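You operate a simulated robot arm through the tools that you are given. There is no shell and no other tool. Be economical: measure what you need, move in short steps, check, and stop when the job is done.

The job below is to be done with a simulated robot arm. You get a single attempt, and the scene is never put back.

JOB
Mark core 65 for rework: drop the blue ring over it and press REWORK once.
Fine: then range knob to ROUGH and the gauge switch off.

It is judged by the outcome, as a careful person would: the job done as asked, and still so three seconds after it is handed in. It fails if anything else is knocked over, pushed out of place, dropped, spilled or broken.

ROBOT AND FRAMES
A 7-joint arm with a two-finger parallel gripper on a trunk, on a base that drives. Base frame: it is fixed to the floor where the robot stands at the start and does not move with it; the origin is under the middle of the robot, x ahead of it, y to its left, z up. Units: mm, rad, N and s.
With the tool pointing down near the work surface it reaches from about 340 to 780 mm from the robot's upright axis, wherever it stands. Its first joint turns from -2.897 to 2.897 rad. Places, roughly: gauge switch [400, -400, 800]; green button [400, -800, 800]; orange button [500, -800, 800]; range knob [700, 100, 800]. Payload 3.91 kg.
The TCP is the grasp point between the finger pads, 30 mm short of the fingertips. In the tool frame z runs along the fingers and y along their closing line. The gripper opens to 110 mm. The fingers are 20 mm wide and 10 mm thick; the gripper's body (48 by 112 mm) begins 55 mm behind the TCP.
Orientation is that of the tool frame in the base frame, as a unit quaternion [w, x, y, z]. With the fingers straight down and closing along the base's y, the tool's x points along the base's -x, its y along +y and its z along -z.

CONTROLS
- The arm moves only by the tool drive_tool. Its argument "targets" is a list of rows, each a list of 3 entries, a list of its own where there are three numbers: the shift along the tool's x, y, z in cm, then the turn, a rotation vector about the tool's x, y, z in rad, then the finger opening in cm, from 0 to 11. In form: [[[tx, ty, tz], [wx, wy, wz], fingers], ...]. A call has 1 to 12 rows; each row shifts and turns the commanded pose from where the row before left it, along the tool's axes as they then stand. Rows are played at 5 a second. More than 50 mm and 0.15 rad between two rows, or a gripper value outside its range, and nothing of the call is played. A pose out of reach is approached as far as the arm can. The call stops where the force on the tool passes 40 N (or 10 N more than at its start, if that is more) or the arm is blocked; 0.2 s more then pass. Each finger travels about 153 mm/s and halts on what it meets, pressing with about 36 N; the grip force reading is that of the motor and also rises with nothing between the fingers. The clock runs only during rows and for 0.2 s after the last one: add rows that do not move to give the fingers time. It gives the time, the measured TCP pose, the force on the tool (base axes), the opening and the grip force at its end, in the units of the frame above (readings bear some noise), with the torque about the TCP (base axes, N m) and any sound that the robot's microphone picked up.
- Cameras (640 x 400 px; columns grow to the right, rows downward): "scene" is now at [-1.6, 114.2, 1519.2]; the picture's right is [-0.42, -0.91, 0.00], its down [-0.64, 0.29, -0.71] and it looks along [0.65, -0.30, -0.70] (base axes); focal length 252 px, centre (320, 200). "wrist" rides on the gripper at [77, 7, -114] in the tool frame; the picture's right is [-0.09, 1.00, 0.00], its down [-0.80, -0.07, -0.59] and it looks along [-0.59, -0.05, 0.80] (tool axes); focal length 270 px, centre (320, 200). There is no depth. A picture from a camera that has moved, and an enlarged one, comes with that camera's place and axes in the base frame and with its lens.
- camera(camera): a new picture of that camera. It takes no simulated time.
- raise_lower(by): slides the trunk up (or, below 0, down) by that many mm; the arm and the scene camera ride with it, the base frame stays. It gives what a move gives, with no picture.
- roll_base(legs): drives the robot by 1 to 6 legs, each [ahead, turn to the left] in mm and rad, along the robot's own axes; the way and the turn of a leg run together, so that a leg with both is an arc; at most 1500 mm and 3.142 rad a leg. The arm and the cameras ride along, it lands a little off, and it stops where it bumps. It gives what a move gives.
- aim_head(pan, tilt): turns the head with the scene camera to pan (to the left, within 2.705 rad either way) and tilt (down, from -0.506 to 1.204), counted from straight ahead of the robot. It gives what a move gives.
- zoom(camera, box): a new picture of the part [left, top, right, bottom] of that camera's present view, enlarged. It takes no simulated time.
- finish_job(): hands the job in; it is judged then, once.

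Work in short steps. Places have to be worked out from the pictures, the camera data and where the tool is seen: move nearer, look again, correct. Check each grasp and each placing, and mend what went wrong. You have 120 turns and 90 pictures in all, those below and enlarged ones among them. Open the gripper and draw the arm clear of the work before you hand the job in, unless the task says otherwise; then end with one line.

The tools are called after "Call:" as a command line: name --argument value ..., lists and objects as JSON in quotes. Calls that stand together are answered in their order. drive_tool: Moves the arm, as the interface text tells. Its arguments: {"type":"object","properties":{"targets":{"type":"array"}},"required":["targets"]} The other tools are called the same way: raise_lower (by) slides the trunk up or down; roll_base (legs) drives the base; aim_head (pan, tilt) turns the head that bears the scene camera; camera (camera) takes a picture; zoom (camera, box) takes an enlarged picture of a part of a camera's view; finish_job () hands the job in.

At the start:

```text
time: 0.0
tool_pos: [260.7, -366.5, 1128.0]
tool_rot: [-0.001, 0.001, 1.0, -0.001]
wrist_force: [0.0, -0.1, -0.2]
wrist_torque: [-0.01, 0.0, 0.02]
opening: 109.9
grasp_force: 0.1
trunk travel left (down, up): [-500.0, 110.0]
robot x, y, heading: [1.4, 0.1, -0.005]
head pan, tilt: [-0.431, 0.782]
```

scene: 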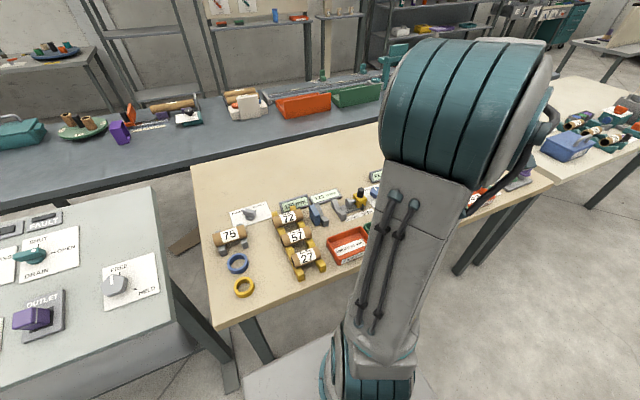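
wrist: 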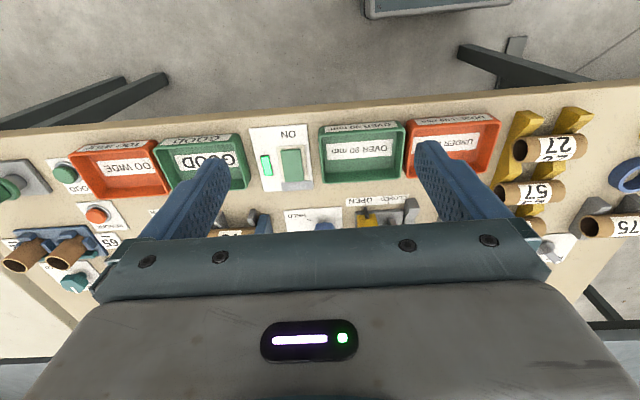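

The wrist view shows a "65" label at the far left of the bench and a blue ring at the right. I'll zoom into both before moving.

Call:
zoom --camera "wrist" --box '[0, 130, 240, 280]'

Call:
zoom --camera "scene" --box '[190, 170, 430, 320]'

Call:
aim_head --pan -1.1 --tilt 0.75

Call:
camera --camera "scene"

```text
2.67 times, centred on (120, 205) of wrist
camera zoom: at [181.7, -360.2, 1242.2], right [0.09, 1.0, 0.0], down [0.8, -0.07, 0.59], along [0.59, -0.05, -0.8], focal length 721 px, centre (853, 187)
```

zoom: 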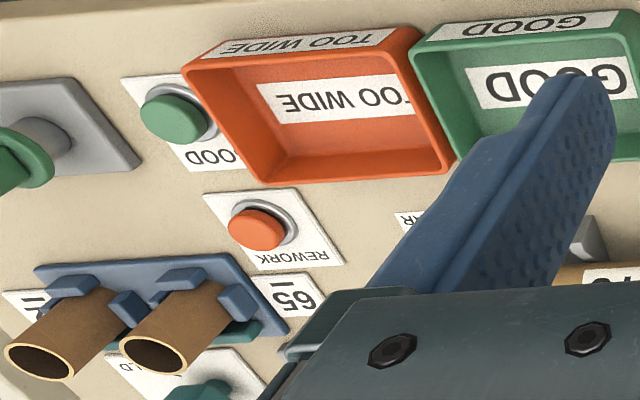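

```text
2.67 times, centred on (310, 245) of scene
camera zoom: at [-1.6, 114.2, 1519.2], right [-0.42, -0.91, 0.0], down [-0.64, 0.29, -0.71], along [0.65, -0.3, -0.7], focal length 673 px, centre (347, 80)
```

zoom: 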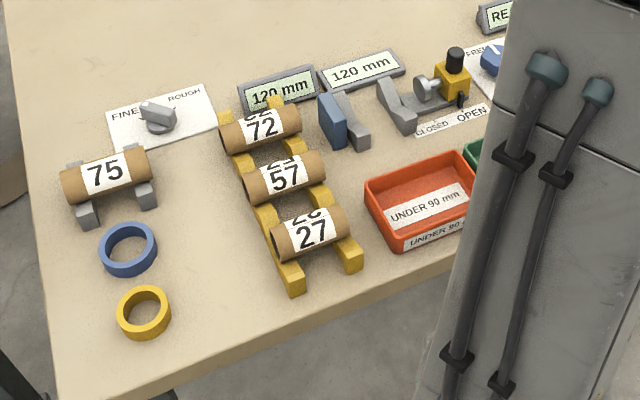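

```text
time: 1.1
tool_pos: [260.3, -368.3, 1128.4]
tool_rot: [0.0, 0.0, 1.0, 0.0]
wrist_force: [-0.5, 0.0, -0.4]
wrist_torque: [0.0, -0.03, 0.0]
opening: 110.1
grasp_force: 0.1
trunk travel left (down, up): [-500.0, 110.0]
robot x, y, heading: [0.3, 0.7, 0.001]
head pan, tilt: [-1.1, 0.75]
```

```text
85 pictures are left
camera scene: at [-38.0, 74.4, 1521.7], right [-0.89, -0.45, 0.0], down [-0.31, 0.61, -0.73], along [0.33, -0.65, -0.68], focal length 252 px, centre (320, 200)
```

scene: 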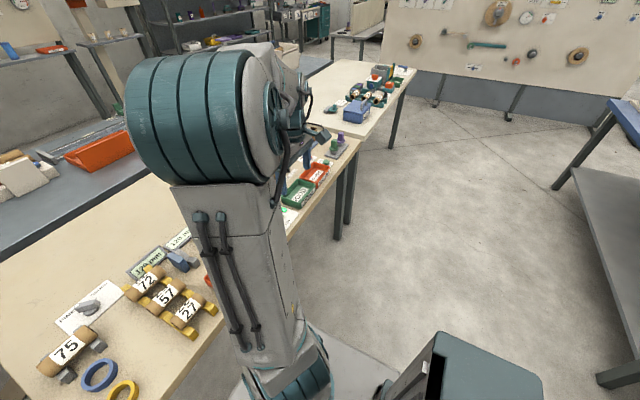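

There are two upright cores by a "65" label, and I need to see which labels go with which. I'll also check the floor around the robot before driving.

Call:
aim_head --pan -1.9 --tilt 0.9

Call:
camera --camera "scene"

Call:
camera --camera "wrist"

```text
time: 2.2
tool_pos: [260.4, -366.9, 1127.6]
tool_rot: [0.001, 0.0, 1.0, 0.0]
wrist_force: [0.3, 0.8, -0.4]
wrist_torque: [-0.05, -0.01, 0.0]
opening: 109.9
grasp_force: 0.1
trunk travel left (down, up): [-500.0, 110.0]
robot x, y, heading: [0.7, -1.7, -0.001]
head pan, tilt: [-1.901, 0.901]
```

```text
84 pictures are left
camera scene: at [-100.1, 76.8, 1509.8], right [-0.95, 0.32, 0.0], down [0.25, 0.74, -0.62], along [-0.2, -0.59, -0.78], focal length 252 px, centre (320, 200)
```

scene: 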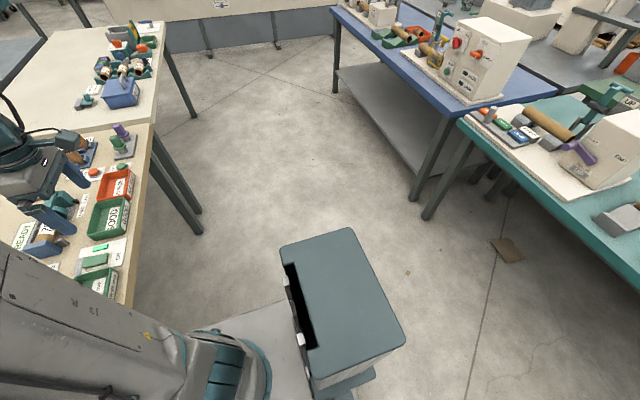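

```text
83 pictures are left
camera wrist: at [181.7, -360.2, 1242.2], right [0.09, 1.0, 0.0], down [0.8, -0.07, 0.59], along [0.59, -0.05, -0.8], focal length 270 px, centre (320, 200)
```

wrist: 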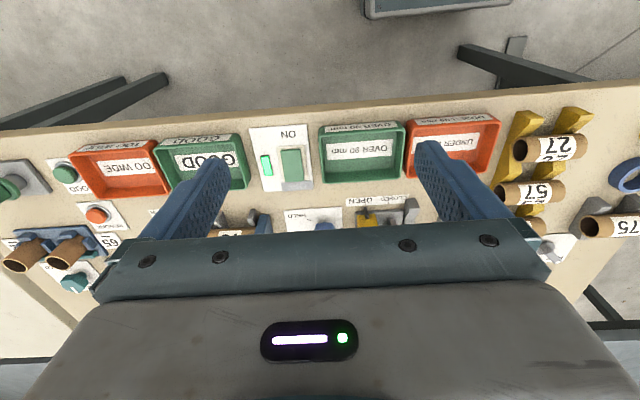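

The blue ring works out at about (490, 174) from both views, within reach from here. I'll move the tool out and across towards it, staying high.

Call:
drive_tool --targets '[[[-4.5, 1.5, 0], [0, 0, 0], 11], [[-4.5, 1.5, 0], [0, 0, 0], 11], [[-4.5, 2, 0], [0, 0, 0], 11], [[-3, 4, 0], [0, 0, 0], 11], [[0, 5, 0], [0, 0, 0], 11], [[0, 5, 0], [0, 0, 0], 11], [[0, 5, 0], [0, 0, 0], 11], [[0, 5, 0], [0, 0, 0], 11], [[0, 5, 0], [0, 0, 0], 11], [[0, 5, 0], [0, 0, 0], 11], [[0, 5, 0], [0, 0, 0], 11], [[0, 5, 0], [0, 0, 0], 11]]'

Call:
camera --camera "wrist"

```text
time: 4.8
tool_pos: [423.2, 123.9, 1128.8]
tool_rot: [0.0, 0.0, 1.0, 0.0]
wrist_force: [-0.9, -0.5, -0.1]
wrist_torque: [0.03, 0.03, -0.01]
opening: 110.0
grasp_force: 0.1
trunk travel left (down, up): [-500.0, 110.0]
robot x, y, heading: [-1.6, -1.1, -0.001]
head pan, tilt: [-1.901, 0.901]
```

```text
82 pictures are left
camera wrist: at [345.4, 130.9, 1242.1], right [0.09, 1.0, 0.0], down [0.8, -0.07, 0.59], along [0.59, -0.05, -0.8], focal length 270 px, centre (320, 200)
```

wrist: 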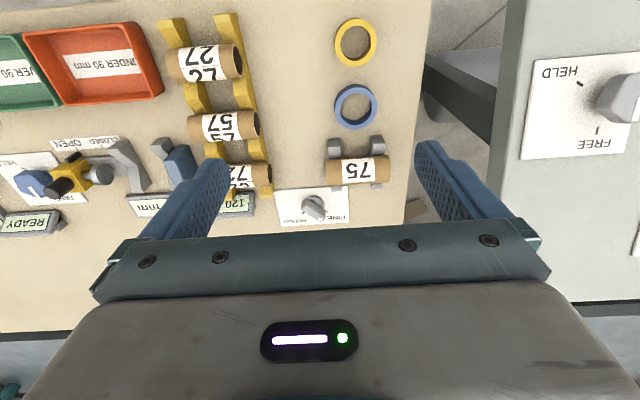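

Ring centre computes to about (480, 174), outer diameter about 65 mm. I'll centre above it and descend to z≈930 to check.

Call:
drive_tool --targets '[[[-3, 2.5, 0], [0, 0, 0], 11], [[-2.7, 2.5, 0], [0, 0, 0], 11], [[0, 0, 4.5], [0, 0, 0], 11], [[0, 0, 4.5], [0, 0, 0], 11], [[0, 0, 4.5], [0, 0, 0], 11], [[0, 0, 4.5], [0, 0, 0], 11], [[0, 0, 1.8], [0, 0, 0], 11], [[0, 0, 0], [0, 0, 0], 11]]'

Call:
camera --camera "wrist"

```text
time: 6.6
tool_pos: [482.6, 173.2, 929.8]
tool_rot: [0.0, 0.0, 1.0, 0.001]
wrist_force: [0.0, -1.0, 0.2]
wrist_torque: [0.0, -0.02, 0.0]
opening: 109.8
grasp_force: 0.1
trunk travel left (down, up): [-500.0, 110.0]
robot x, y, heading: [-3.3, -2.3, -0.005]
head pan, tilt: [-1.901, 0.901]
```

```text
81 pictures are left
camera wrist: at [404.5, 179.6, 1044.1], right [0.09, 1.0, 0.0], down [0.8, -0.07, 0.59], along [0.59, -0.05, -0.8], focal length 270 px, centre (320, 200)
```

wrist: 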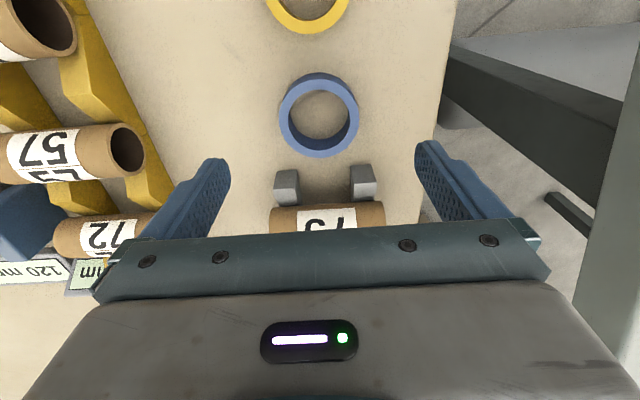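

The ring top is centred at about (476, 174), outer 62 mm, roughly 20 mm high. I'll shift 6 mm and descend so the fingertips are about 5 mm above the surface, then close.

Call:
drive_tool --targets '[[[0.6, 0, 2.5], [0, 0, 0], 11], [[0, 0, 2.5], [0, 0, 0], 11], [[0, 0, 2.4], [0, 0, 0], 11], [[0, 0, 0], [0, 0, 0], 11]]'

Call:
camera --camera "wrist"

```text
time: 7.6
tool_pos: [476.9, 173.4, 856.0]
tool_rot: [0.0, 0.0, 1.0, -0.001]
wrist_force: [-0.1, 0.0, 0.0]
wrist_torque: [-0.02, 0.02, 0.0]
opening: 109.9
grasp_force: 0.0
trunk travel left (down, up): [-500.0, 110.0]
robot x, y, heading: [0.9, 1.6, 0.002]
head pan, tilt: [-1.901, 0.901]
```

```text
80 pictures are left
camera wrist: at [398.4, 179.9, 970.2], right [0.09, 1.0, 0.0], down [0.8, -0.07, 0.59], along [0.59, -0.05, -0.8], focal length 270 px, centre (320, 200)
```

wrist: 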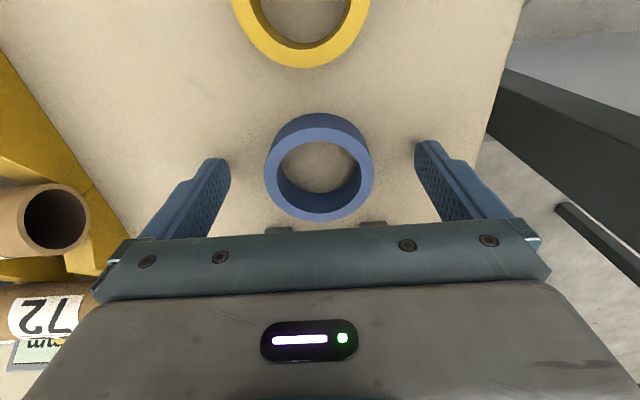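

The ring is centred between the fingers. Closing now.

Call:
drive_tool --targets '[[[0, 0, 0], [0, 0, 0], 7], [[0, 0, 0], [0, 0, 0], 5], [[0, 0, 0], [0, 0, 0], 4], [[0, 0, 0], [0, 0, 0], 4]]'

Call:
camera --camera "wrist"

```text
time: 8.6
tool_pos: [475.1, 173.1, 856.6]
tool_rot: [0.0, 0.0, 1.0, 0.0]
wrist_force: [0.3, -0.8, -0.9]
wrist_torque: [0.01, 0.0, 0.0]
opening: 64.5
grasp_force: 35.7
trunk travel left (down, up): [-500.0, 110.0]
robot x, y, heading: [-2.8, 4.1, 0.001]
head pan, tilt: [-1.901, 0.901]
```

```text
79 pictures are left
camera wrist: at [398.4, 180.0, 970.5], right [0.09, 1.0, 0.0], down [0.8, -0.07, 0.59], along [0.59, -0.05, -0.8], focal length 270 px, centre (320, 200)
```

wrist: 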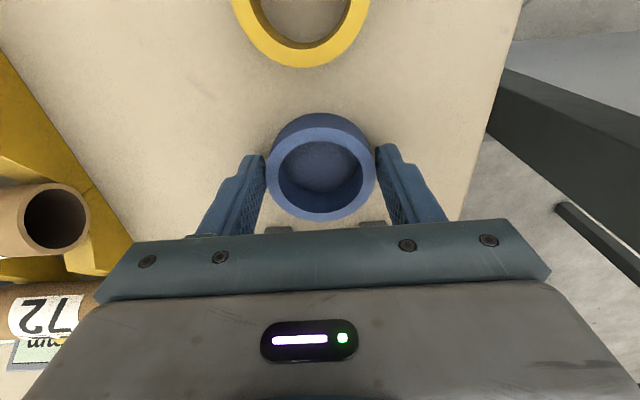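

Opening halted at 64.5 mm with 36 N, so the ring is held. I'll lift to z≈1100 and look.

Call:
drive_tool --targets '[[[0, 0, -2], [0, 0, 0], 4], [[0, 0, -4], [0, 0, 0], 4], [[0, 0, -4.5], [0, 0, 0], 4], [[0, 0, -4.5], [0, 0, 0], 4], [[0, 0, -4.5], [0, 0, 0], 4], [[0, 0, -4.5], [0, 0, 0], 4], [[0, 0, 0], [0, 0, 0], 4]]'

Call:
camera --camera "wrist"

```text
time: 10.2
tool_pos: [476.5, 173.6, 1096.3]
tool_rot: [-0.001, 0.001, 1.0, 0.0]
wrist_force: [-0.2, -0.1, -0.2]
wrist_torque: [0.01, 0.0, -0.01]
opening: 64.7
grasp_force: 36.5
trunk travel left (down, up): [-500.0, 110.0]
robot x, y, heading: [-0.9, 1.6, -0.003]
head pan, tilt: [-1.901, 0.901]
```

```text
78 pictures are left
camera wrist: at [397.9, 180.0, 1210.6], right [0.09, 1.0, 0.0], down [0.8, -0.07, 0.59], along [0.59, -0.05, -0.8], focal length 270 px, centre (320, 200)
```

wrist: 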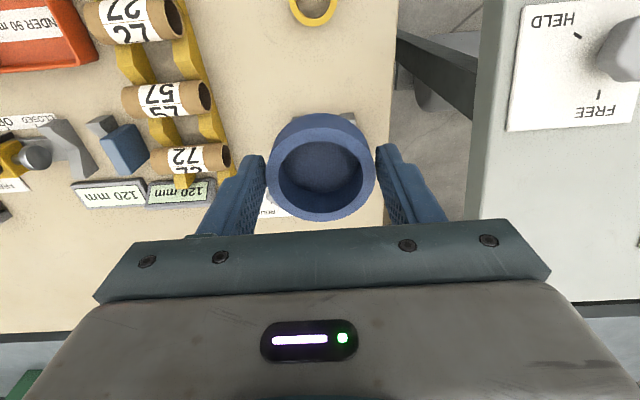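

The hole looks filled with blue now, which is odd. Zooming in.

Call:
zoom --camera "wrist" --box '[240, 100, 400, 240]'

Call:
aim_head --pan 0.3 --tilt 0.7

Call:
camera --camera "scene"

```text
2.86 times, centred on (320, 170) of wrist
camera zoom: at [397.9, 180.0, 1210.6], right [0.09, 1.0, 0.0], down [0.8, -0.07, 0.59], along [0.59, -0.05, -0.8], focal length 772 px, centre (320, 286)
```

zoom: 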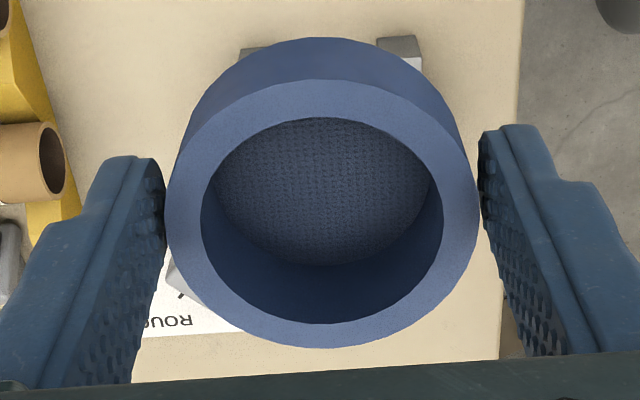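

```text
time: 12.2
tool_pos: [475.6, 173.8, 1095.1]
tool_rot: [-0.001, 0.0, 1.0, 0.001]
wrist_force: [-0.3, 0.3, -1.8]
wrist_torque: [0.0, -0.02, -0.03]
opening: 64.5
grasp_force: 35.8
trunk travel left (down, up): [-500.0, 110.0]
robot x, y, heading: [-2.5, 0.1, 0.003]
head pan, tilt: [0.3, 0.7]
```

```text
76 pictures are left
camera scene: at [5.6, 173.6, 1526.0], right [0.3, -0.96, 0.0], down [-0.62, -0.19, -0.76], along [0.73, 0.23, -0.64], focal length 252 px, centre (320, 200)
```

scene: 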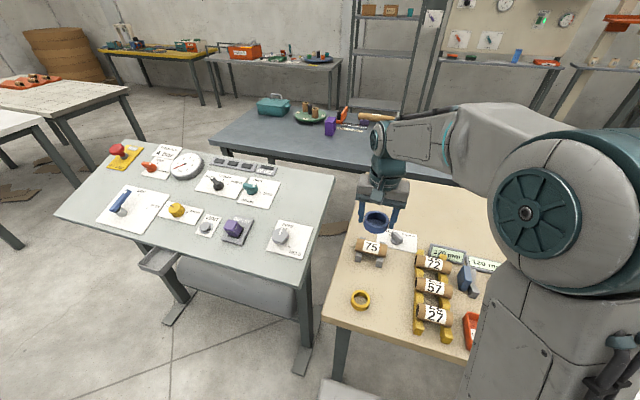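

Call:
zoom --camera "scene" --box '[335, 170, 435, 270]'

```text
4.00 times, centred on (385, 220) of scene
camera zoom: at [5.6, 173.6, 1526.0], right [0.3, -0.96, 0.0], down [-0.62, -0.19, -0.76], along [0.73, 0.23, -0.64], focal length 1010 px, centre (60, 120)
```

zoom: 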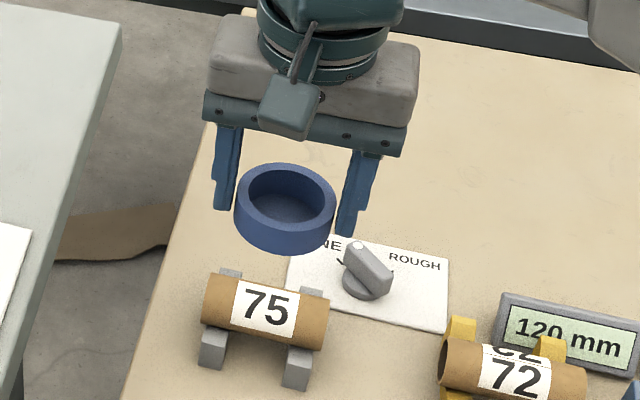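

The ring looks like it may have a floor at the bottom, or that may be a rendering quirk; I'll test it gently on the core. Before driving, I'll look at the robot's own footprint and that teal box.

Call:
aim_head --pan -2.3 --tilt 1.15

Call:
camera --camera "scene"

Call:
aim_head --pan -0.6 --tilt 1.1

Call:
camera --camera "scene"

```text
time: 14.6
tool_pos: [475.4, 172.6, 1095.9]
tool_rot: [0.0, 0.0, 1.0, 0.0]
wrist_force: [1.1, 0.2, -1.1]
wrist_torque: [0.0, 0.04, 0.01]
opening: 64.2
grasp_force: 36.3
trunk travel left (down, up): [-500.0, 110.0]
robot x, y, heading: [0.5, -4.8, -0.005]
head pan, tilt: [-2.3, 1.15]
```

```text
74 pictures are left
camera scene: at [-115.3, 104.1, 1492.9], right [-0.75, 0.67, 0.0], down [0.61, 0.68, -0.41], along [-0.27, -0.3, -0.91], focal length 252 px, centre (320, 200)
```

scene: 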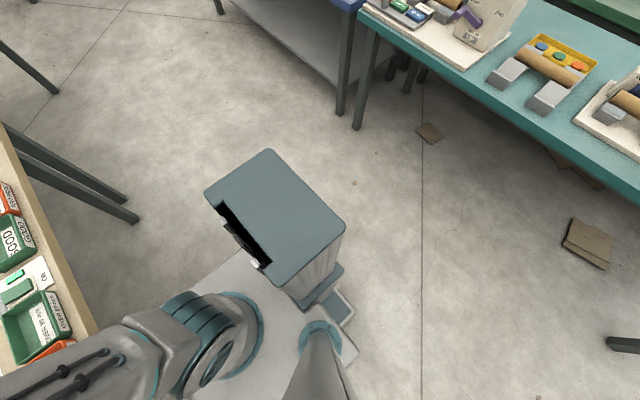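

```text
time: 16.3
tool_pos: [476.3, 172.7, 1096.2]
tool_rot: [0.0, 0.0, 1.0, 0.0]
wrist_force: [0.3, -0.5, -0.4]
wrist_torque: [-0.03, 0.01, 0.0]
opening: 64.0
grasp_force: 35.9
trunk travel left (down, up): [-500.0, 110.0]
robot x, y, heading: [1.1, 0.7, 0.0]
head pan, tilt: [-0.6, 1.1]
```

```text
73 pictures are left
camera scene: at [-23.5, 112.8, 1496.0], right [-0.57, -0.82, 0.0], down [-0.73, 0.5, -0.45], along [0.37, -0.26, -0.89], focal length 252 px, centre (320, 200)
```

scene: 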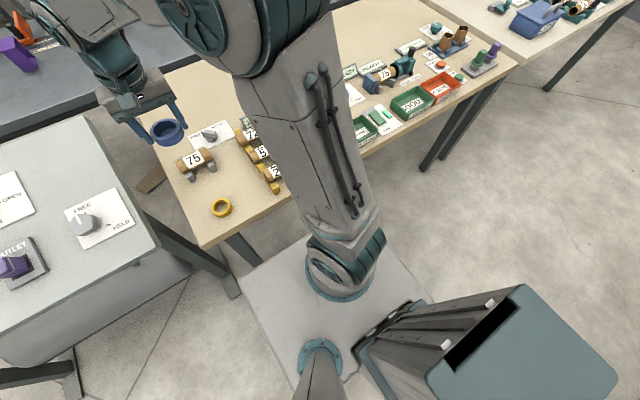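

The teal cabinet is part of the robot's own platform, and the floor to the right is clear. I'll back off 150 mm, turn right, drive 680 mm, turn back and come forward, with the ring held high.

Call:
roll_base --legs '[[-150, 0], [0, -1.571], [680, 0], [0, 1.571], [150, 0]]'

Call:
aim_head --pan -0.5 --tilt 0.95

Call:
camera --camera "scene"

Call:
camera --camera "wrist"

```text
time: 29.6
tool_pos: [472.9, -513.0, 1095.9]
tool_rot: [0.0, 0.012, 1.0, 0.001]
wrist_force: [0.3, -0.3, -1.4]
wrist_torque: [-0.02, 0.02, -0.01]
opening: 64.4
grasp_force: 36.2
trunk travel left (down, up): [-500.0, 110.0]
robot x, y, heading: [-9.2, -679.3, -0.025]
head pan, tilt: [-0.6, 1.1]
```

```text
time: 30.3
tool_pos: [472.7, -513.8, 1096.5]
tool_rot: [0.0, 0.011, 1.0, 0.0]
wrist_force: [0.0, 0.3, -0.5]
wrist_torque: [0.0, -0.01, -0.01]
opening: 64.3
grasp_force: 36.0
trunk travel left (down, up): [-500.0, 110.0]
robot x, y, heading: [-7.8, -673.2, -0.022]
head pan, tilt: [-0.499, 0.949]
```

```text
72 pictures are left
camera scene: at [-16.8, -561.9, 1506.2], right [-0.5, -0.87, 0.0], down [-0.7, 0.41, -0.58], along [0.5, -0.29, -0.81], focal length 252 px, centre (320, 200)
```

scene: 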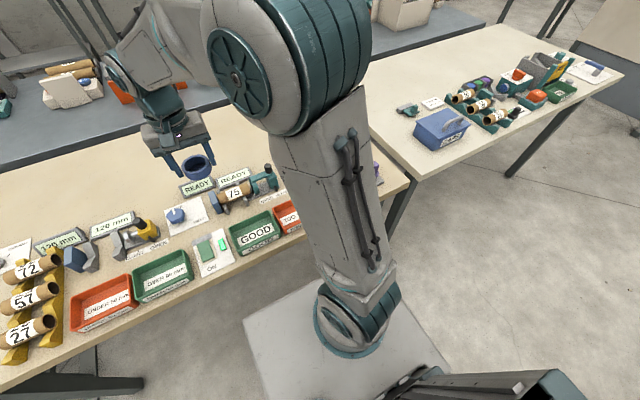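

```text
71 pictures are left
camera wrist: at [394.3, -505.1, 1210.0], right [0.11, 0.99, 0.0], down [0.8, -0.09, 0.59], along [0.59, -0.07, -0.8], focal length 270 px, centre (320, 200)
```

wrist: 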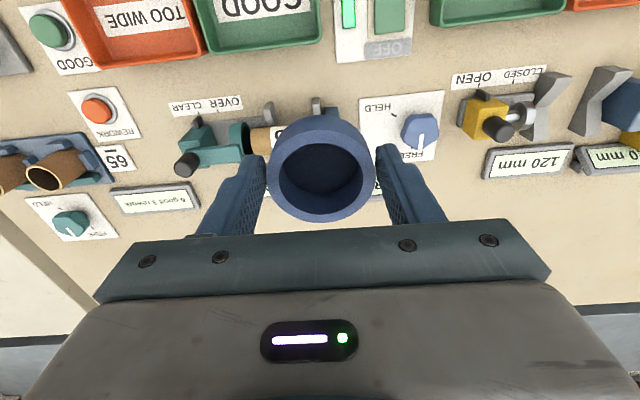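

The robot landed near (-8, -673). I'll slide the tool 170 mm towards -y to see the rack straight on.

Call:
drive_tool --targets '[[[0, -4.5, 0], [0, 0, 0], 4], [[0, -4.5, 0], [0, 0, 0], 4], [[0, -4.5, 0], [0, 0, 0], 4], [[0, -4.5, 0], [0, 0, 0], 4], [[0, 0, 0], [0, 0, 0], 4]]'

Call:
camera --camera "wrist"

Call:
zoom --camera "wrist" --box '[100, 60, 300, 240]'

```text
time: 31.5
tool_pos: [468.7, -693.1, 1096.7]
tool_rot: [-0.001, 0.012, 1.0, 0.0]
wrist_force: [0.9, -0.1, -0.3]
wrist_torque: [0.01, 0.01, -0.03]
opening: 64.0
grasp_force: 36.0
trunk travel left (down, up): [-500.0, 110.0]
robot x, y, heading: [-3.4, -677.3, -0.021]
head pan, tilt: [-0.499, 0.949]
```

```text
70 pictures are left
camera wrist: at [390.3, -684.2, 1210.7], right [0.11, 0.99, 0.0], down [0.8, -0.09, 0.59], along [0.59, -0.07, -0.8], focal length 270 px, centre (320, 200)
```

wrist: 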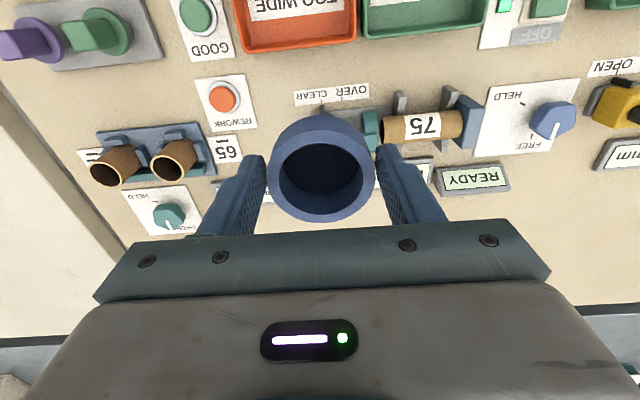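

```text
2.22 times, centred on (200, 150) of wrist
camera zoom: at [390.3, -684.2, 1210.7], right [0.11, 0.99, 0.0], down [0.8, -0.09, 0.59], along [0.59, -0.07, -0.8], focal length 601 px, centre (587, 311)
```

zoom: 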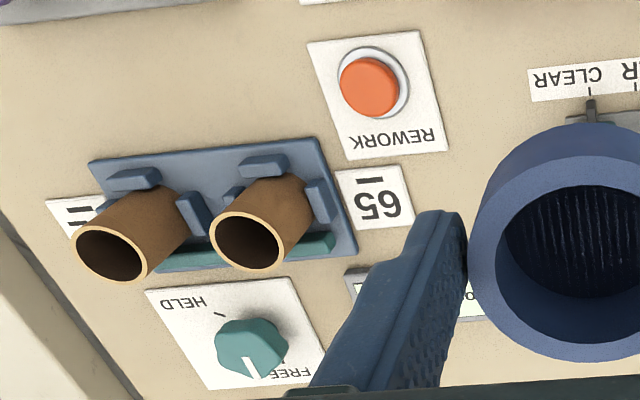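

Two upright cores; the right one sits by "65". I compute its axis at about (546, -910), top z≈894. I'll move part of the way to read the labels more clearly.

Call:
drive_tool --targets '[[[0, -4, 0], [0, 0, 0], 4], [[0, -4, 0], [0, 0, 0], 4], [[0, -3, 0], [0, 0, 0], 4], [[0, -3, 0], [0, 0, 0], 4], [[-3, 0, 0], [0, 0, 0], 4], [[0, 0, 0], [0, 0, 0], 4]]'

Call:
zoom --camera "wrist" --box '[150, 60, 400, 240]'

```text
time: 32.9
tool_pos: [494.3, -833.4, 1096.3]
tool_rot: [0.0, 0.011, 1.0, -0.001]
wrist_force: [0.3, 0.3, -0.7]
wrist_torque: [0.02, 0.0, 0.02]
opening: 64.4
grasp_force: 35.6
trunk travel left (down, up): [-500.0, 110.0]
robot x, y, heading: [-7.8, -675.0, -0.023]
head pan, tilt: [-0.499, 0.949]
```

```text
2.22 times, centred on (275, 150) of wrist
camera zoom: at [417.0, -824.6, 1210.6], right [0.11, 0.99, 0.0], down [0.8, -0.09, 0.59], along [0.59, -0.07, -0.8], focal length 601 px, centre (420, 311)
```

zoom: 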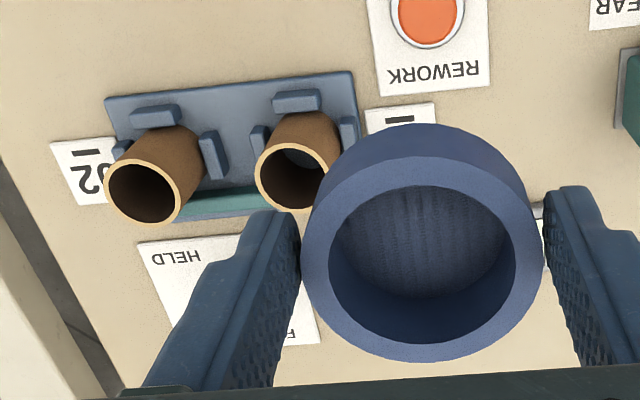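

The labels read "65" on the right and "?2" on the left, so the right core is 65. Two rays triangulate its top centre to (547, -909, 894). I'll measure diameters more finely, since the fit is close.

Call:
zoom --camera "wrist" --box '[190, 85, 270, 160]'

Call:
zoom --camera "wrist" --box '[250, 110, 390, 230]'

```text
5.33 times, centred on (230, 122) of wrist
camera zoom: at [417.0, -824.6, 1210.6], right [0.11, 0.99, 0.0], down [0.8, -0.09, 0.59], along [0.59, -0.07, -0.8], focal length 1442 px, centre (800, 613)
```

zoom: 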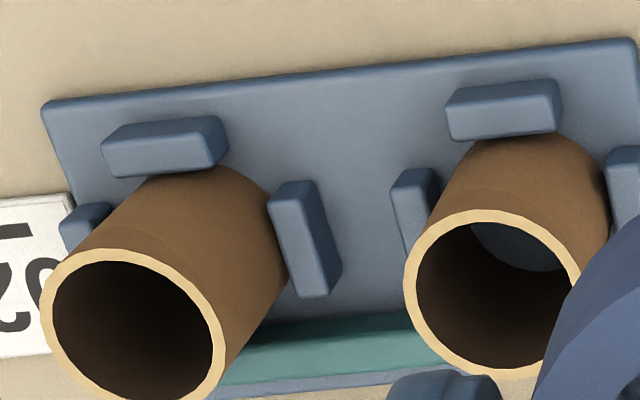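

```text
3.33 times, centred on (320, 170) of wrist
camera zoom: at [417.0, -824.6, 1210.6], right [0.11, 0.99, 0.0], down [0.8, -0.09, 0.59], along [0.59, -0.07, -0.8], focal length 901 px, centre (320, 300)
```

zoom: 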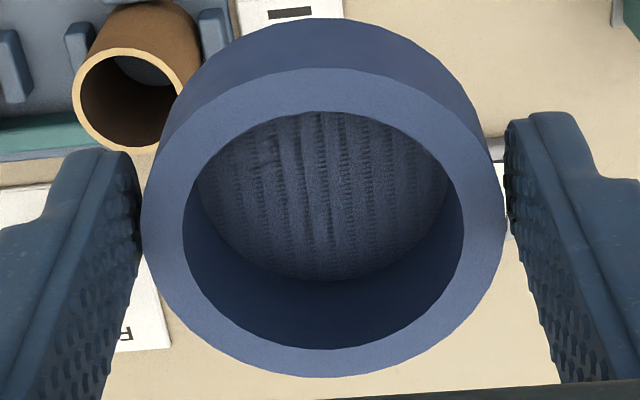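

Measured: core outer ≈42 mm, ring inner ≈49 mm, so it fits with about 3.5 mm radial play. I'll go lower and beside the core for a tighter position fix.

Call:
drive_tool --targets '[[[-2.3, 0, 3], [0, 0, 0], 4], [[-2.3, 0, 3.5], [0, 0, 0], 4], [[0, 0, 3.1], [0, 0, 0], 4], [[0, 0, 0], [0, 0, 0], 4]]'

Call:
camera --camera "wrist"

Call:
zoom --camera "wrist" --box '[140, 60, 300, 160]'

```text
time: 33.9
tool_pos: [539.9, -834.7, 1000.2]
tool_rot: [0.0, 0.012, 1.0, 0.0]
wrist_force: [-0.8, -0.1, -0.8]
wrist_torque: [0.01, 0.02, -0.01]
opening: 64.2
grasp_force: 35.9
trunk travel left (down, up): [-500.0, 110.0]
robot x, y, heading: [-5.2, -670.5, -0.029]
head pan, tilt: [-0.499, 0.949]
```

```text
65 pictures are left
camera wrist: at [462.5, -826.6, 1114.1], right [0.11, 0.99, 0.0], down [0.8, -0.09, 0.59], along [0.59, -0.07, -0.8], focal length 270 px, centre (320, 200)
```

wrist: 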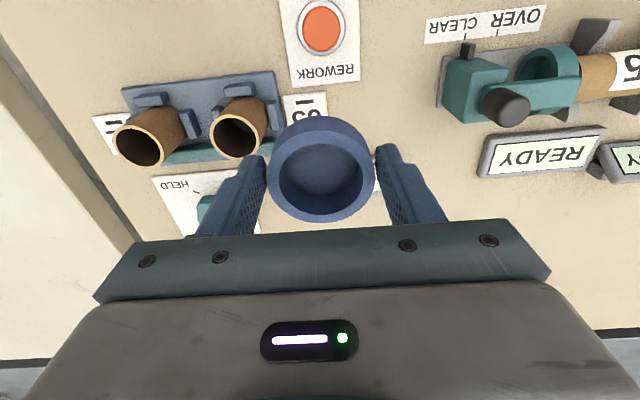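

```text
4.00 times, centred on (220, 110) of wrist
camera zoom: at [462.5, -826.6, 1114.1], right [0.11, 0.99, 0.0], down [0.8, -0.09, 0.59], along [0.59, -0.07, -0.8], focal length 1081 px, centre (720, 560)
```

zoom: 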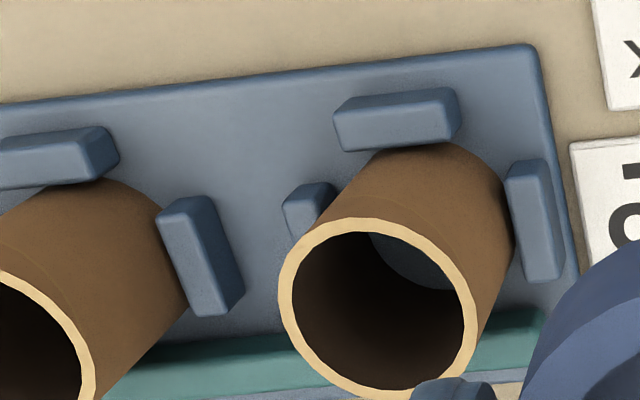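

Core top is at about (551, -913, 888) from two refined rays, and the ring sits about 4 mm ahead of the TCP. I'll move over it and descend to about 10 mm above the core.

Call:
drive_tool --targets '[[[-0.4, -4, 0], [0, 0, 0], 4], [[-0.48, -3.88, 0], [0, 0, 0], 4], [[0, 0, 3], [0, 0, 0], 4], [[0, 0, 3], [0, 0, 0], 4], [[0, 0, 0], [0, 0, 0], 4]]'

Call:
camera --camera "wrist"

Call:
aim_head --pan -0.75 --tilt 0.8

Call:
camera --camera "scene"

```text
time: 35.1
tool_pos: [548.8, -913.6, 938.9]
tool_rot: [-0.001, 0.011, 1.0, -0.001]
wrist_force: [0.6, 0.7, 0.2]
wrist_torque: [0.01, -0.02, -0.01]
opening: 64.2
grasp_force: 36.0
trunk travel left (down, up): [-500.0, 110.0]
robot x, y, heading: [-7.6, -676.8, -0.029]
head pan, tilt: [-0.499, 0.949]
```

```text
63 pictures are left
camera wrist: at [469.7, -905.3, 1053.2], right [0.11, 0.99, 0.0], down [0.8, -0.09, 0.59], along [0.59, -0.07, -0.8], focal length 270 px, centre (320, 200)
```

wrist: 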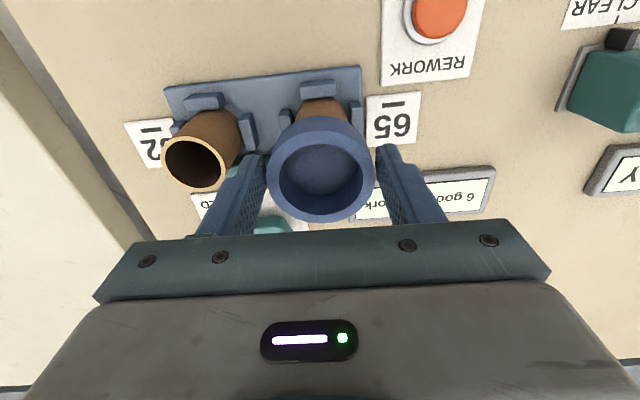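

```text
time: 35.9
tool_pos: [547.7, -913.3, 939.7]
tool_rot: [0.0, 0.012, 1.0, 0.0]
wrist_force: [-1.5, 0.5, -1.3]
wrist_torque: [-0.02, 0.03, 0.03]
opening: 64.3
grasp_force: 36.0
trunk travel left (down, up): [-500.0, 110.0]
robot x, y, heading: [-4.4, -675.1, -0.022]
head pan, tilt: [-0.75, 0.799]
```

```text
62 pictures are left
camera scene: at [-22.0, -582.2, 1517.7], right [-0.7, -0.72, 0.0], down [-0.51, 0.5, -0.7], along [0.5, -0.49, -0.72], focal length 252 px, centre (320, 200)
```

scene: 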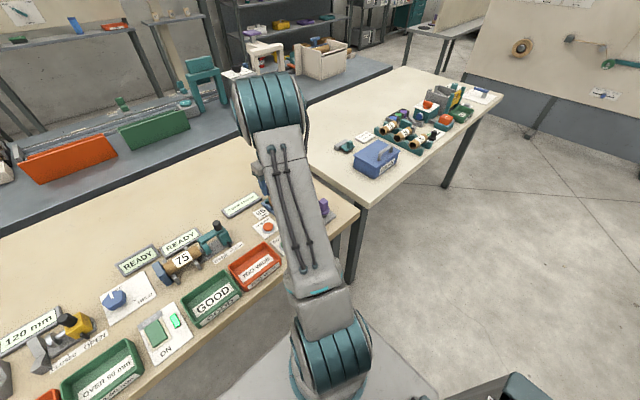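

The neighbour core checks out at (552, -1003), which confirms 65 at (551.5, -913), so the ring is aligned. I'll lower slowly in small steps, watching force.

Call:
drive_tool --targets '[[[0, 0, 0.6], [0, 0, 0], 4], [[0, 0, 0.5], [0, 0, 0], 4], [[0, 0, 0.4], [0, 0, 0], 4], [[0, 0, 0.4], [0, 0, 0], 4], [[0, 0, 0], [0, 0, 0], 4]]'

Call:
camera --camera "wrist"

```text
time: 37.1
tool_pos: [547.1, -914.2, 919.9]
tool_rot: [0.0, 0.011, 1.0, 0.001]
wrist_force: [0.0, 0.0, -0.2]
wrist_torque: [0.0, -0.02, -0.02]
opening: 64.4
grasp_force: 36.0
trunk travel left (down, up): [-500.0, 110.0]
robot x, y, heading: [-5.5, -675.3, -0.022]
head pan, tilt: [-0.75, 0.799]
```

```text
61 pictures are left
camera wrist: at [469.4, -905.7, 1034.7], right [0.11, 0.99, 0.0], down [0.8, -0.09, 0.59], along [0.59, -0.07, -0.8], focal length 270 px, centre (320, 200)
```

wrist: 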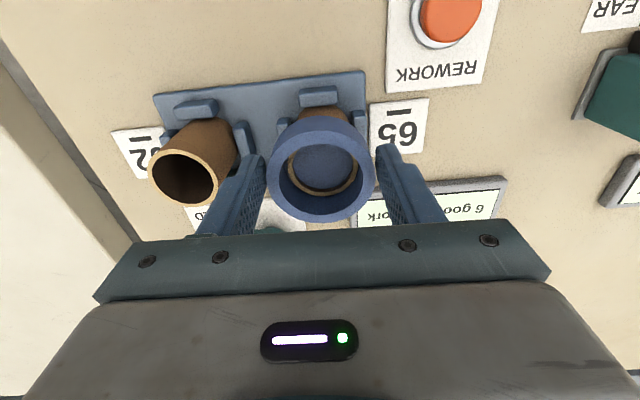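

The core's rim is now showing inside the ring, with no force. Zooming to check the centring.

Call:
zoom --camera "wrist" --box '[250, 100, 390, 230]'

```text
3.08 times, centred on (320, 165) of wrist
camera zoom: at [469.4, -905.7, 1034.7], right [0.11, 0.99, 0.0], down [0.8, -0.09, 0.59], along [0.59, -0.07, -0.8], focal length 832 px, centre (320, 308)
```

zoom: 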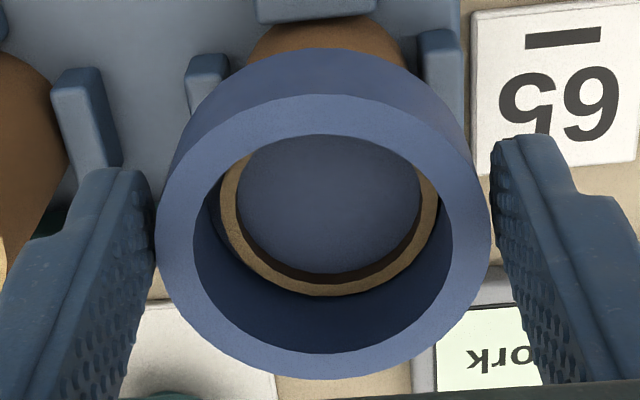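

Well centred laterally and already threaded. Continuing down another 15 mm in small steps.

Call:
drive_tool --targets '[[[0, 0, 0.5], [0, 0, 0], 4], [[0, 0, 0.5], [0, 0, 0], 4], [[0, 0, 0.5], [0, 0, 0], 4], [[0, 0, 0], [0, 0, 0], 4]]'

Call:
zoom --camera "wrist" --box '[250, 100, 390, 230]'

```text
time: 38.1
tool_pos: [548.2, -914.1, 905.9]
tool_rot: [0.0, 0.01, 1.0, 0.0]
wrist_force: [0.4, 0.0, -1.4]
wrist_torque: [0.02, 0.02, -0.02]
opening: 64.3
grasp_force: 36.0
trunk travel left (down, up): [-500.0, 110.0]
robot x, y, heading: [-6.3, -678.0, -0.022]
head pan, tilt: [-0.75, 0.799]
```

```text
3.08 times, centred on (320, 165) of wrist
camera zoom: at [469.9, -906.2, 1019.7], right [0.11, 0.99, 0.0], down [0.8, -0.09, 0.59], along [0.59, -0.07, -0.8], focal length 832 px, centre (320, 308)
```

zoom: 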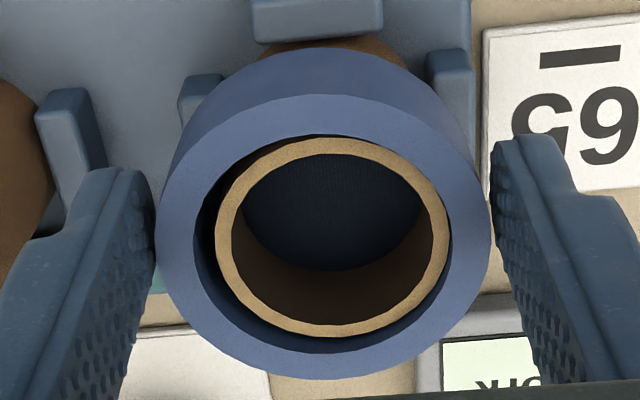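

The core is about 1.5 mm towards +y inside the ring, still free. I'll nudge 1 mm, lower another 8 mm, then open slightly so the ring slides down the core.

Call:
drive_tool --targets '[[[0.05, 0.12, 0], [0, 0, 0], 4], [[0, 0, 0.4], [0, 0, 0], 4], [[0, 0, 0.4], [0, 0, 0], 4], [[0, 0, 0], [0, 0, 0], 4], [[0, 0, 0], [0, 0, 0], 7.4], [[0, 0, 0], [0, 0, 0], 7.4], [[0, 0, 0], [0, 0, 0], 7.4]]'

Call:
camera --camera "wrist"

```text
time: 39.7
tool_pos: [547.7, -913.0, 899.0]
tool_rot: [0.0, 0.011, 1.0, 0.001]
wrist_force: [0.4, -0.4, -0.1]
wrist_torque: [-0.03, 0.01, 0.01]
opening: 73.8
grasp_force: 0.0
trunk travel left (down, up): [-500.0, 110.0]
robot x, y, heading: [-5.2, -675.4, -0.024]
head pan, tilt: [-0.75, 0.799]
```

```text
58 pictures are left
camera wrist: at [469.3, -904.7, 1012.2], right [0.11, 0.99, 0.0], down [0.8, -0.09, 0.59], along [0.59, -0.07, -0.8], focal length 270 px, centre (320, 200)
```

wrist: 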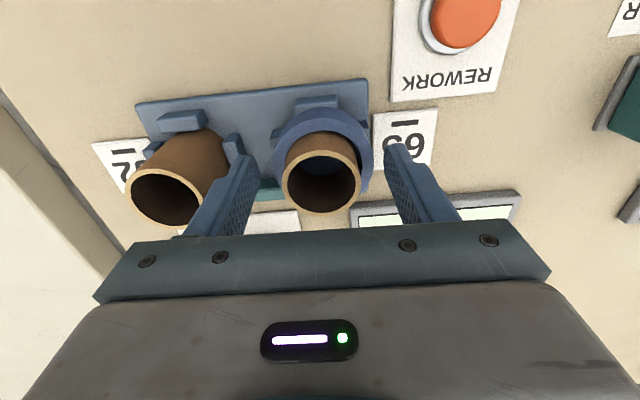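

The ring slid down over core 65. I'll rise straight up and inspect.

Call:
drive_tool --targets '[[[0, 0, -2], [0, 0, 0], 7.4], [[0, 0, -3.5], [0, 0, 0], 7.4], [[0, 0, -4.5], [0, 0, 0], 7.4], [[0, 0, -2], [0, 0, 0], 4], [[0, 0, 0], [0, 0, 0], 0], [[0, 0, 0], [0, 0, 0], 0]]'

Call:
camera --camera "wrist"

Call:
zoom --camera "wrist" --box '[180, 40, 480, 220]'

```text
time: 41.1
tool_pos: [547.6, -913.4, 1017.6]
tool_rot: [0.0, 0.011, 1.0, 0.0]
wrist_force: [-0.3, 0.1, -0.8]
wrist_torque: [0.02, 0.0, 0.0]
opening: 0.0
grasp_force: 35.8
trunk travel left (down, up): [-500.0, 110.0]
robot x, y, heading: [-9.1, -679.0, -0.024]
head pan, tilt: [-0.75, 0.799]
```

```text
57 pictures are left
camera wrist: at [469.4, -905.0, 1132.1], right [0.11, 0.99, 0.0], down [0.8, -0.09, 0.59], along [0.59, -0.07, -0.8], focal length 270 px, centre (320, 200)
```

wrist: 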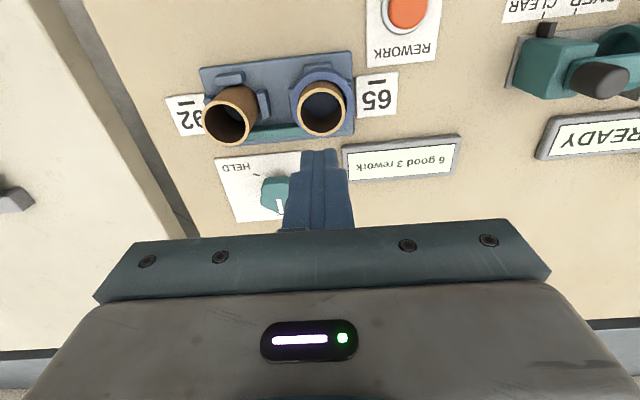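

```text
2.13 times, centred on (330, 130) of wrist
camera zoom: at [469.4, -905.0, 1132.1], right [0.11, 0.99, 0.0], down [0.8, -0.09, 0.59], along [0.59, -0.07, -0.8], focal length 577 px, centre (299, 349)
```

zoom: 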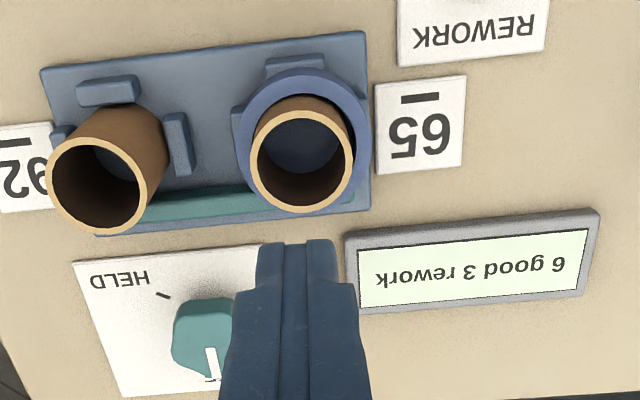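

Ring rests low around core 65; the display reads "6 good 3 rework". The REWORK button computes to (483, -827) from two views; I'll move over it with closed fingers and descend partway.

Call:
drive_tool --targets '[[[3.33, 4.25, 0], [0, 0, 0], 0], [[3.33, 4.25, 0], [0, 0, 0], 0], [[0, 0, 4.5], [0, 0, 0], 0], [[0, 0, 4.5], [0, 0, 0], 0], [[0, 0, 3], [0, 0, 0], 0], [[0, 0, 0], [0, 0, 0], 0]]'

Call:
camera --camera "wrist"

```text
refused: row 1 steps farther than a row can; nothing moved
```

```text
55 pictures are left
camera wrist: at [469.4, -905.0, 1132.1], right [0.11, 0.99, 0.0], down [0.8, -0.09, 0.59], along [0.59, -0.07, -0.8], focal length 270 px, centre (320, 200)
```

wrist: 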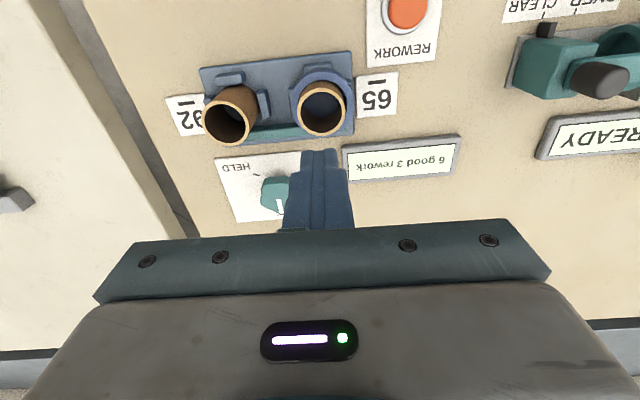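

The step was too long; I'll split it in three.

Call:
drive_tool --targets '[[[2.22, 2.83, 0], [0, 0, 0], 0], [[2.22, 2.83, 0], [0, 0, 0], 0], [[2.22, 2.83, 0], [0, 0, 0], 0], [[0, 0, 4.5], [0, 0, 0], 0], [[0, 0, 4.5], [0, 0, 0], 0], [[0, 0, 3], [0, 0, 0], 0], [[0, 0, 0], [0, 0, 0], 0]]'

Call:
camera --camera "wrist"

```text
time: 42.7
tool_pos: [482.4, -827.0, 897.7]
tool_rot: [0.0, 0.011, 1.0, 0.001]
wrist_force: [0.5, 0.0, 0.2]
wrist_torque: [-0.01, 0.0, 0.0]
opening: 0.0
grasp_force: 35.8
trunk travel left (down, up): [-500.0, 110.0]
robot x, y, heading: [-5.8, -674.1, -0.021]
head pan, tilt: [-0.75, 0.799]
```

```text
54 pictures are left
camera wrist: at [404.5, -819.0, 1011.8], right [0.11, 0.99, 0.0], down [0.8, -0.09, 0.59], along [0.59, -0.07, -0.8], focal length 270 px, centre (320, 200)
```

wrist: 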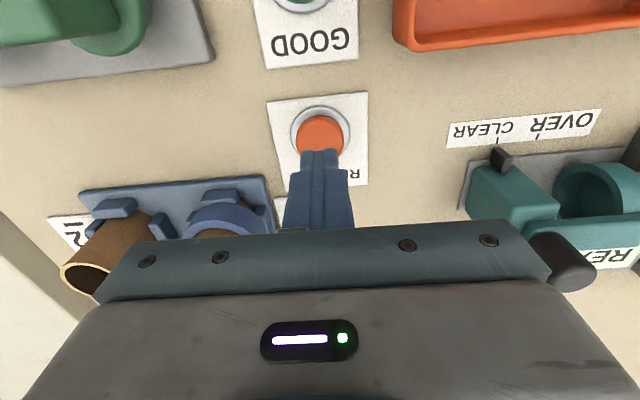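

The button is at about (479, -827). I'll shift 4 mm and lower until just above it.

Call:
drive_tool --targets '[[[0.4, 0, 1], [0, 0, 0], 0], [[0, 0, 0.7], [0, 0, 0], 0], [[0, 0, 0], [0, 0, 0], 0]]'

Call:
zoom --camera "wrist" --box '[240, 80, 400, 180]'

```text
time: 43.5
tool_pos: [478.8, -826.3, 882.3]
tool_rot: [0.0, 0.011, 1.0, 0.0]
wrist_force: [-0.8, 0.0, 0.4]
wrist_torque: [0.0, 0.02, 0.0]
opening: 0.0
grasp_force: 36.5
trunk travel left (down, up): [-500.0, 110.0]
robot x, y, heading: [-7.4, -679.3, -0.024]
head pan, tilt: [-0.75, 0.799]
```

```text
4.00 times, centred on (320, 130) of wrist
camera zoom: at [400.6, -818.1, 995.4], right [0.11, 0.99, 0.0], down [0.8, -0.09, 0.59], along [0.59, -0.07, -0.8], focal length 1081 px, centre (320, 480)
```

zoom: 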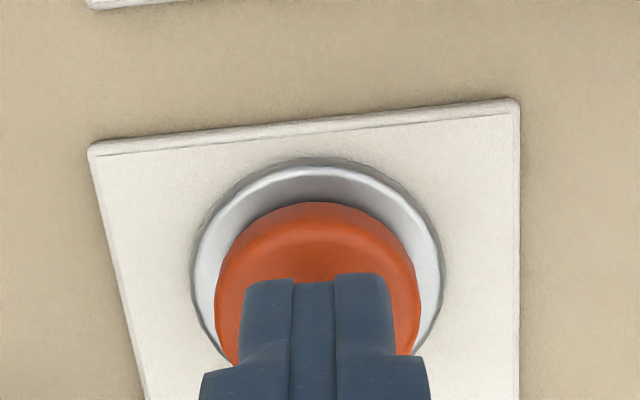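

Aligned over the button. Pressing down in 2 mm steps; the force stop will end it.

Call:
drive_tool --targets '[[[0, 0, 0.3], [0, 0, 0], 0], [[0, 0, 0.3], [0, 0, 0], 0], [[0, 0, 0.2], [0, 0, 0], 0], [[0, 0, 0.2], [0, 0, 0], 0], [[0, 0, 0.2], [0, 0, 0], 0], [[0, 0, 0.2], [0, 0, 0], 0], [[0, 0, 0.2], [0, 0, 0], 0], [[0, 0, 0.2], [0, 0, 0], 0]]'

```text
time: 45.3
tool_pos: [478.1, -826.4, 864.9]
tool_rot: [0.002, 0.011, 1.0, 0.0]
wrist_force: [-1.2, 0.8, 18.5]
wrist_torque: [0.02, 0.03, -0.02]
opening: 0.0
grasp_force: 35.8
trunk travel left (down, up): [-500.0, 110.0]
robot x, y, heading: [-9.5, -675.3, -0.025]
head pan, tilt: [-0.75, 0.799]
heard: click
```

Heard one click at 18 N. Retreating straight up and checking the display and the ring.

Call:
drive_tool --targets '[[[0, 0, -2], [0, 0, 0], 0], [[0, 0, -4], [0, 0, 0], 0], [[0, 0, -4.5], [0, 0, 0], 0], [[0, 0, -4.5], [0, 0, 0], 0], [[2.5, -3, 0], [0, 0, 0], 0], [[0, 0, 0], [0, 0, 0], 0]]'

Call:
camera --camera "wrist"

Call:
zoom --camera "wrist" --box '[220, 90, 460, 230]'

```text
time: 46.7
tool_pos: [451.8, -855.4, 1013.5]
tool_rot: [-0.001, 0.012, 1.0, 0.0]
wrist_force: [-0.3, -0.3, -0.2]
wrist_torque: [-0.01, -0.05, -0.01]
opening: 0.0
grasp_force: 36.3
trunk travel left (down, up): [-500.0, 110.0]
robot x, y, heading: [-4.9, -674.4, -0.024]
head pan, tilt: [-0.75, 0.799]
```

```text
52 pictures are left
camera wrist: at [374.7, -848.4, 1126.8], right [0.11, 0.99, 0.0], down [0.8, -0.09, 0.59], along [0.59, -0.07, -0.8], focal length 270 px, centre (320, 200)
```

wrist: 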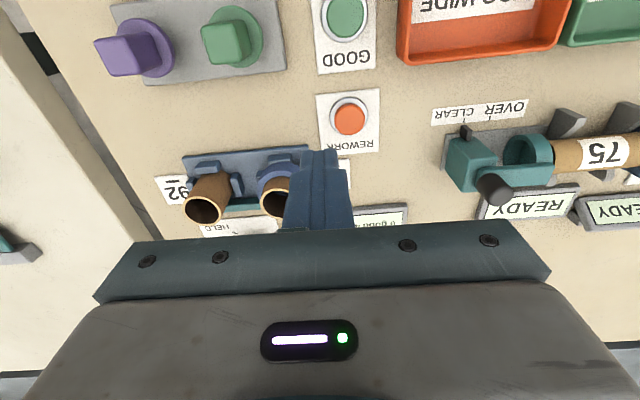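

```text
2.67 times, centred on (340, 160) of wrist
camera zoom: at [374.7, -848.4, 1126.8], right [0.11, 0.99, 0.0], down [0.8, -0.09, 0.59], along [0.59, -0.07, -0.8], focal length 721 px, centre (267, 307)
```

zoom: 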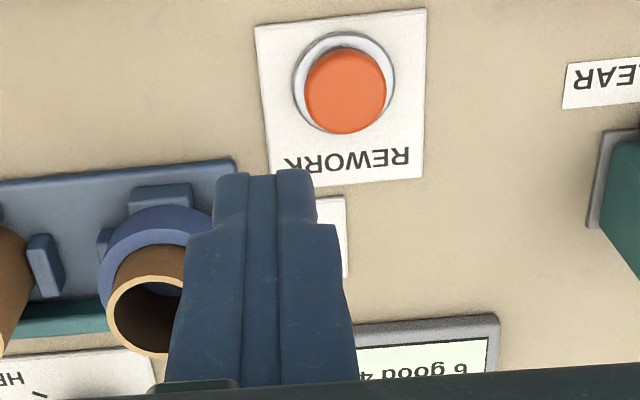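

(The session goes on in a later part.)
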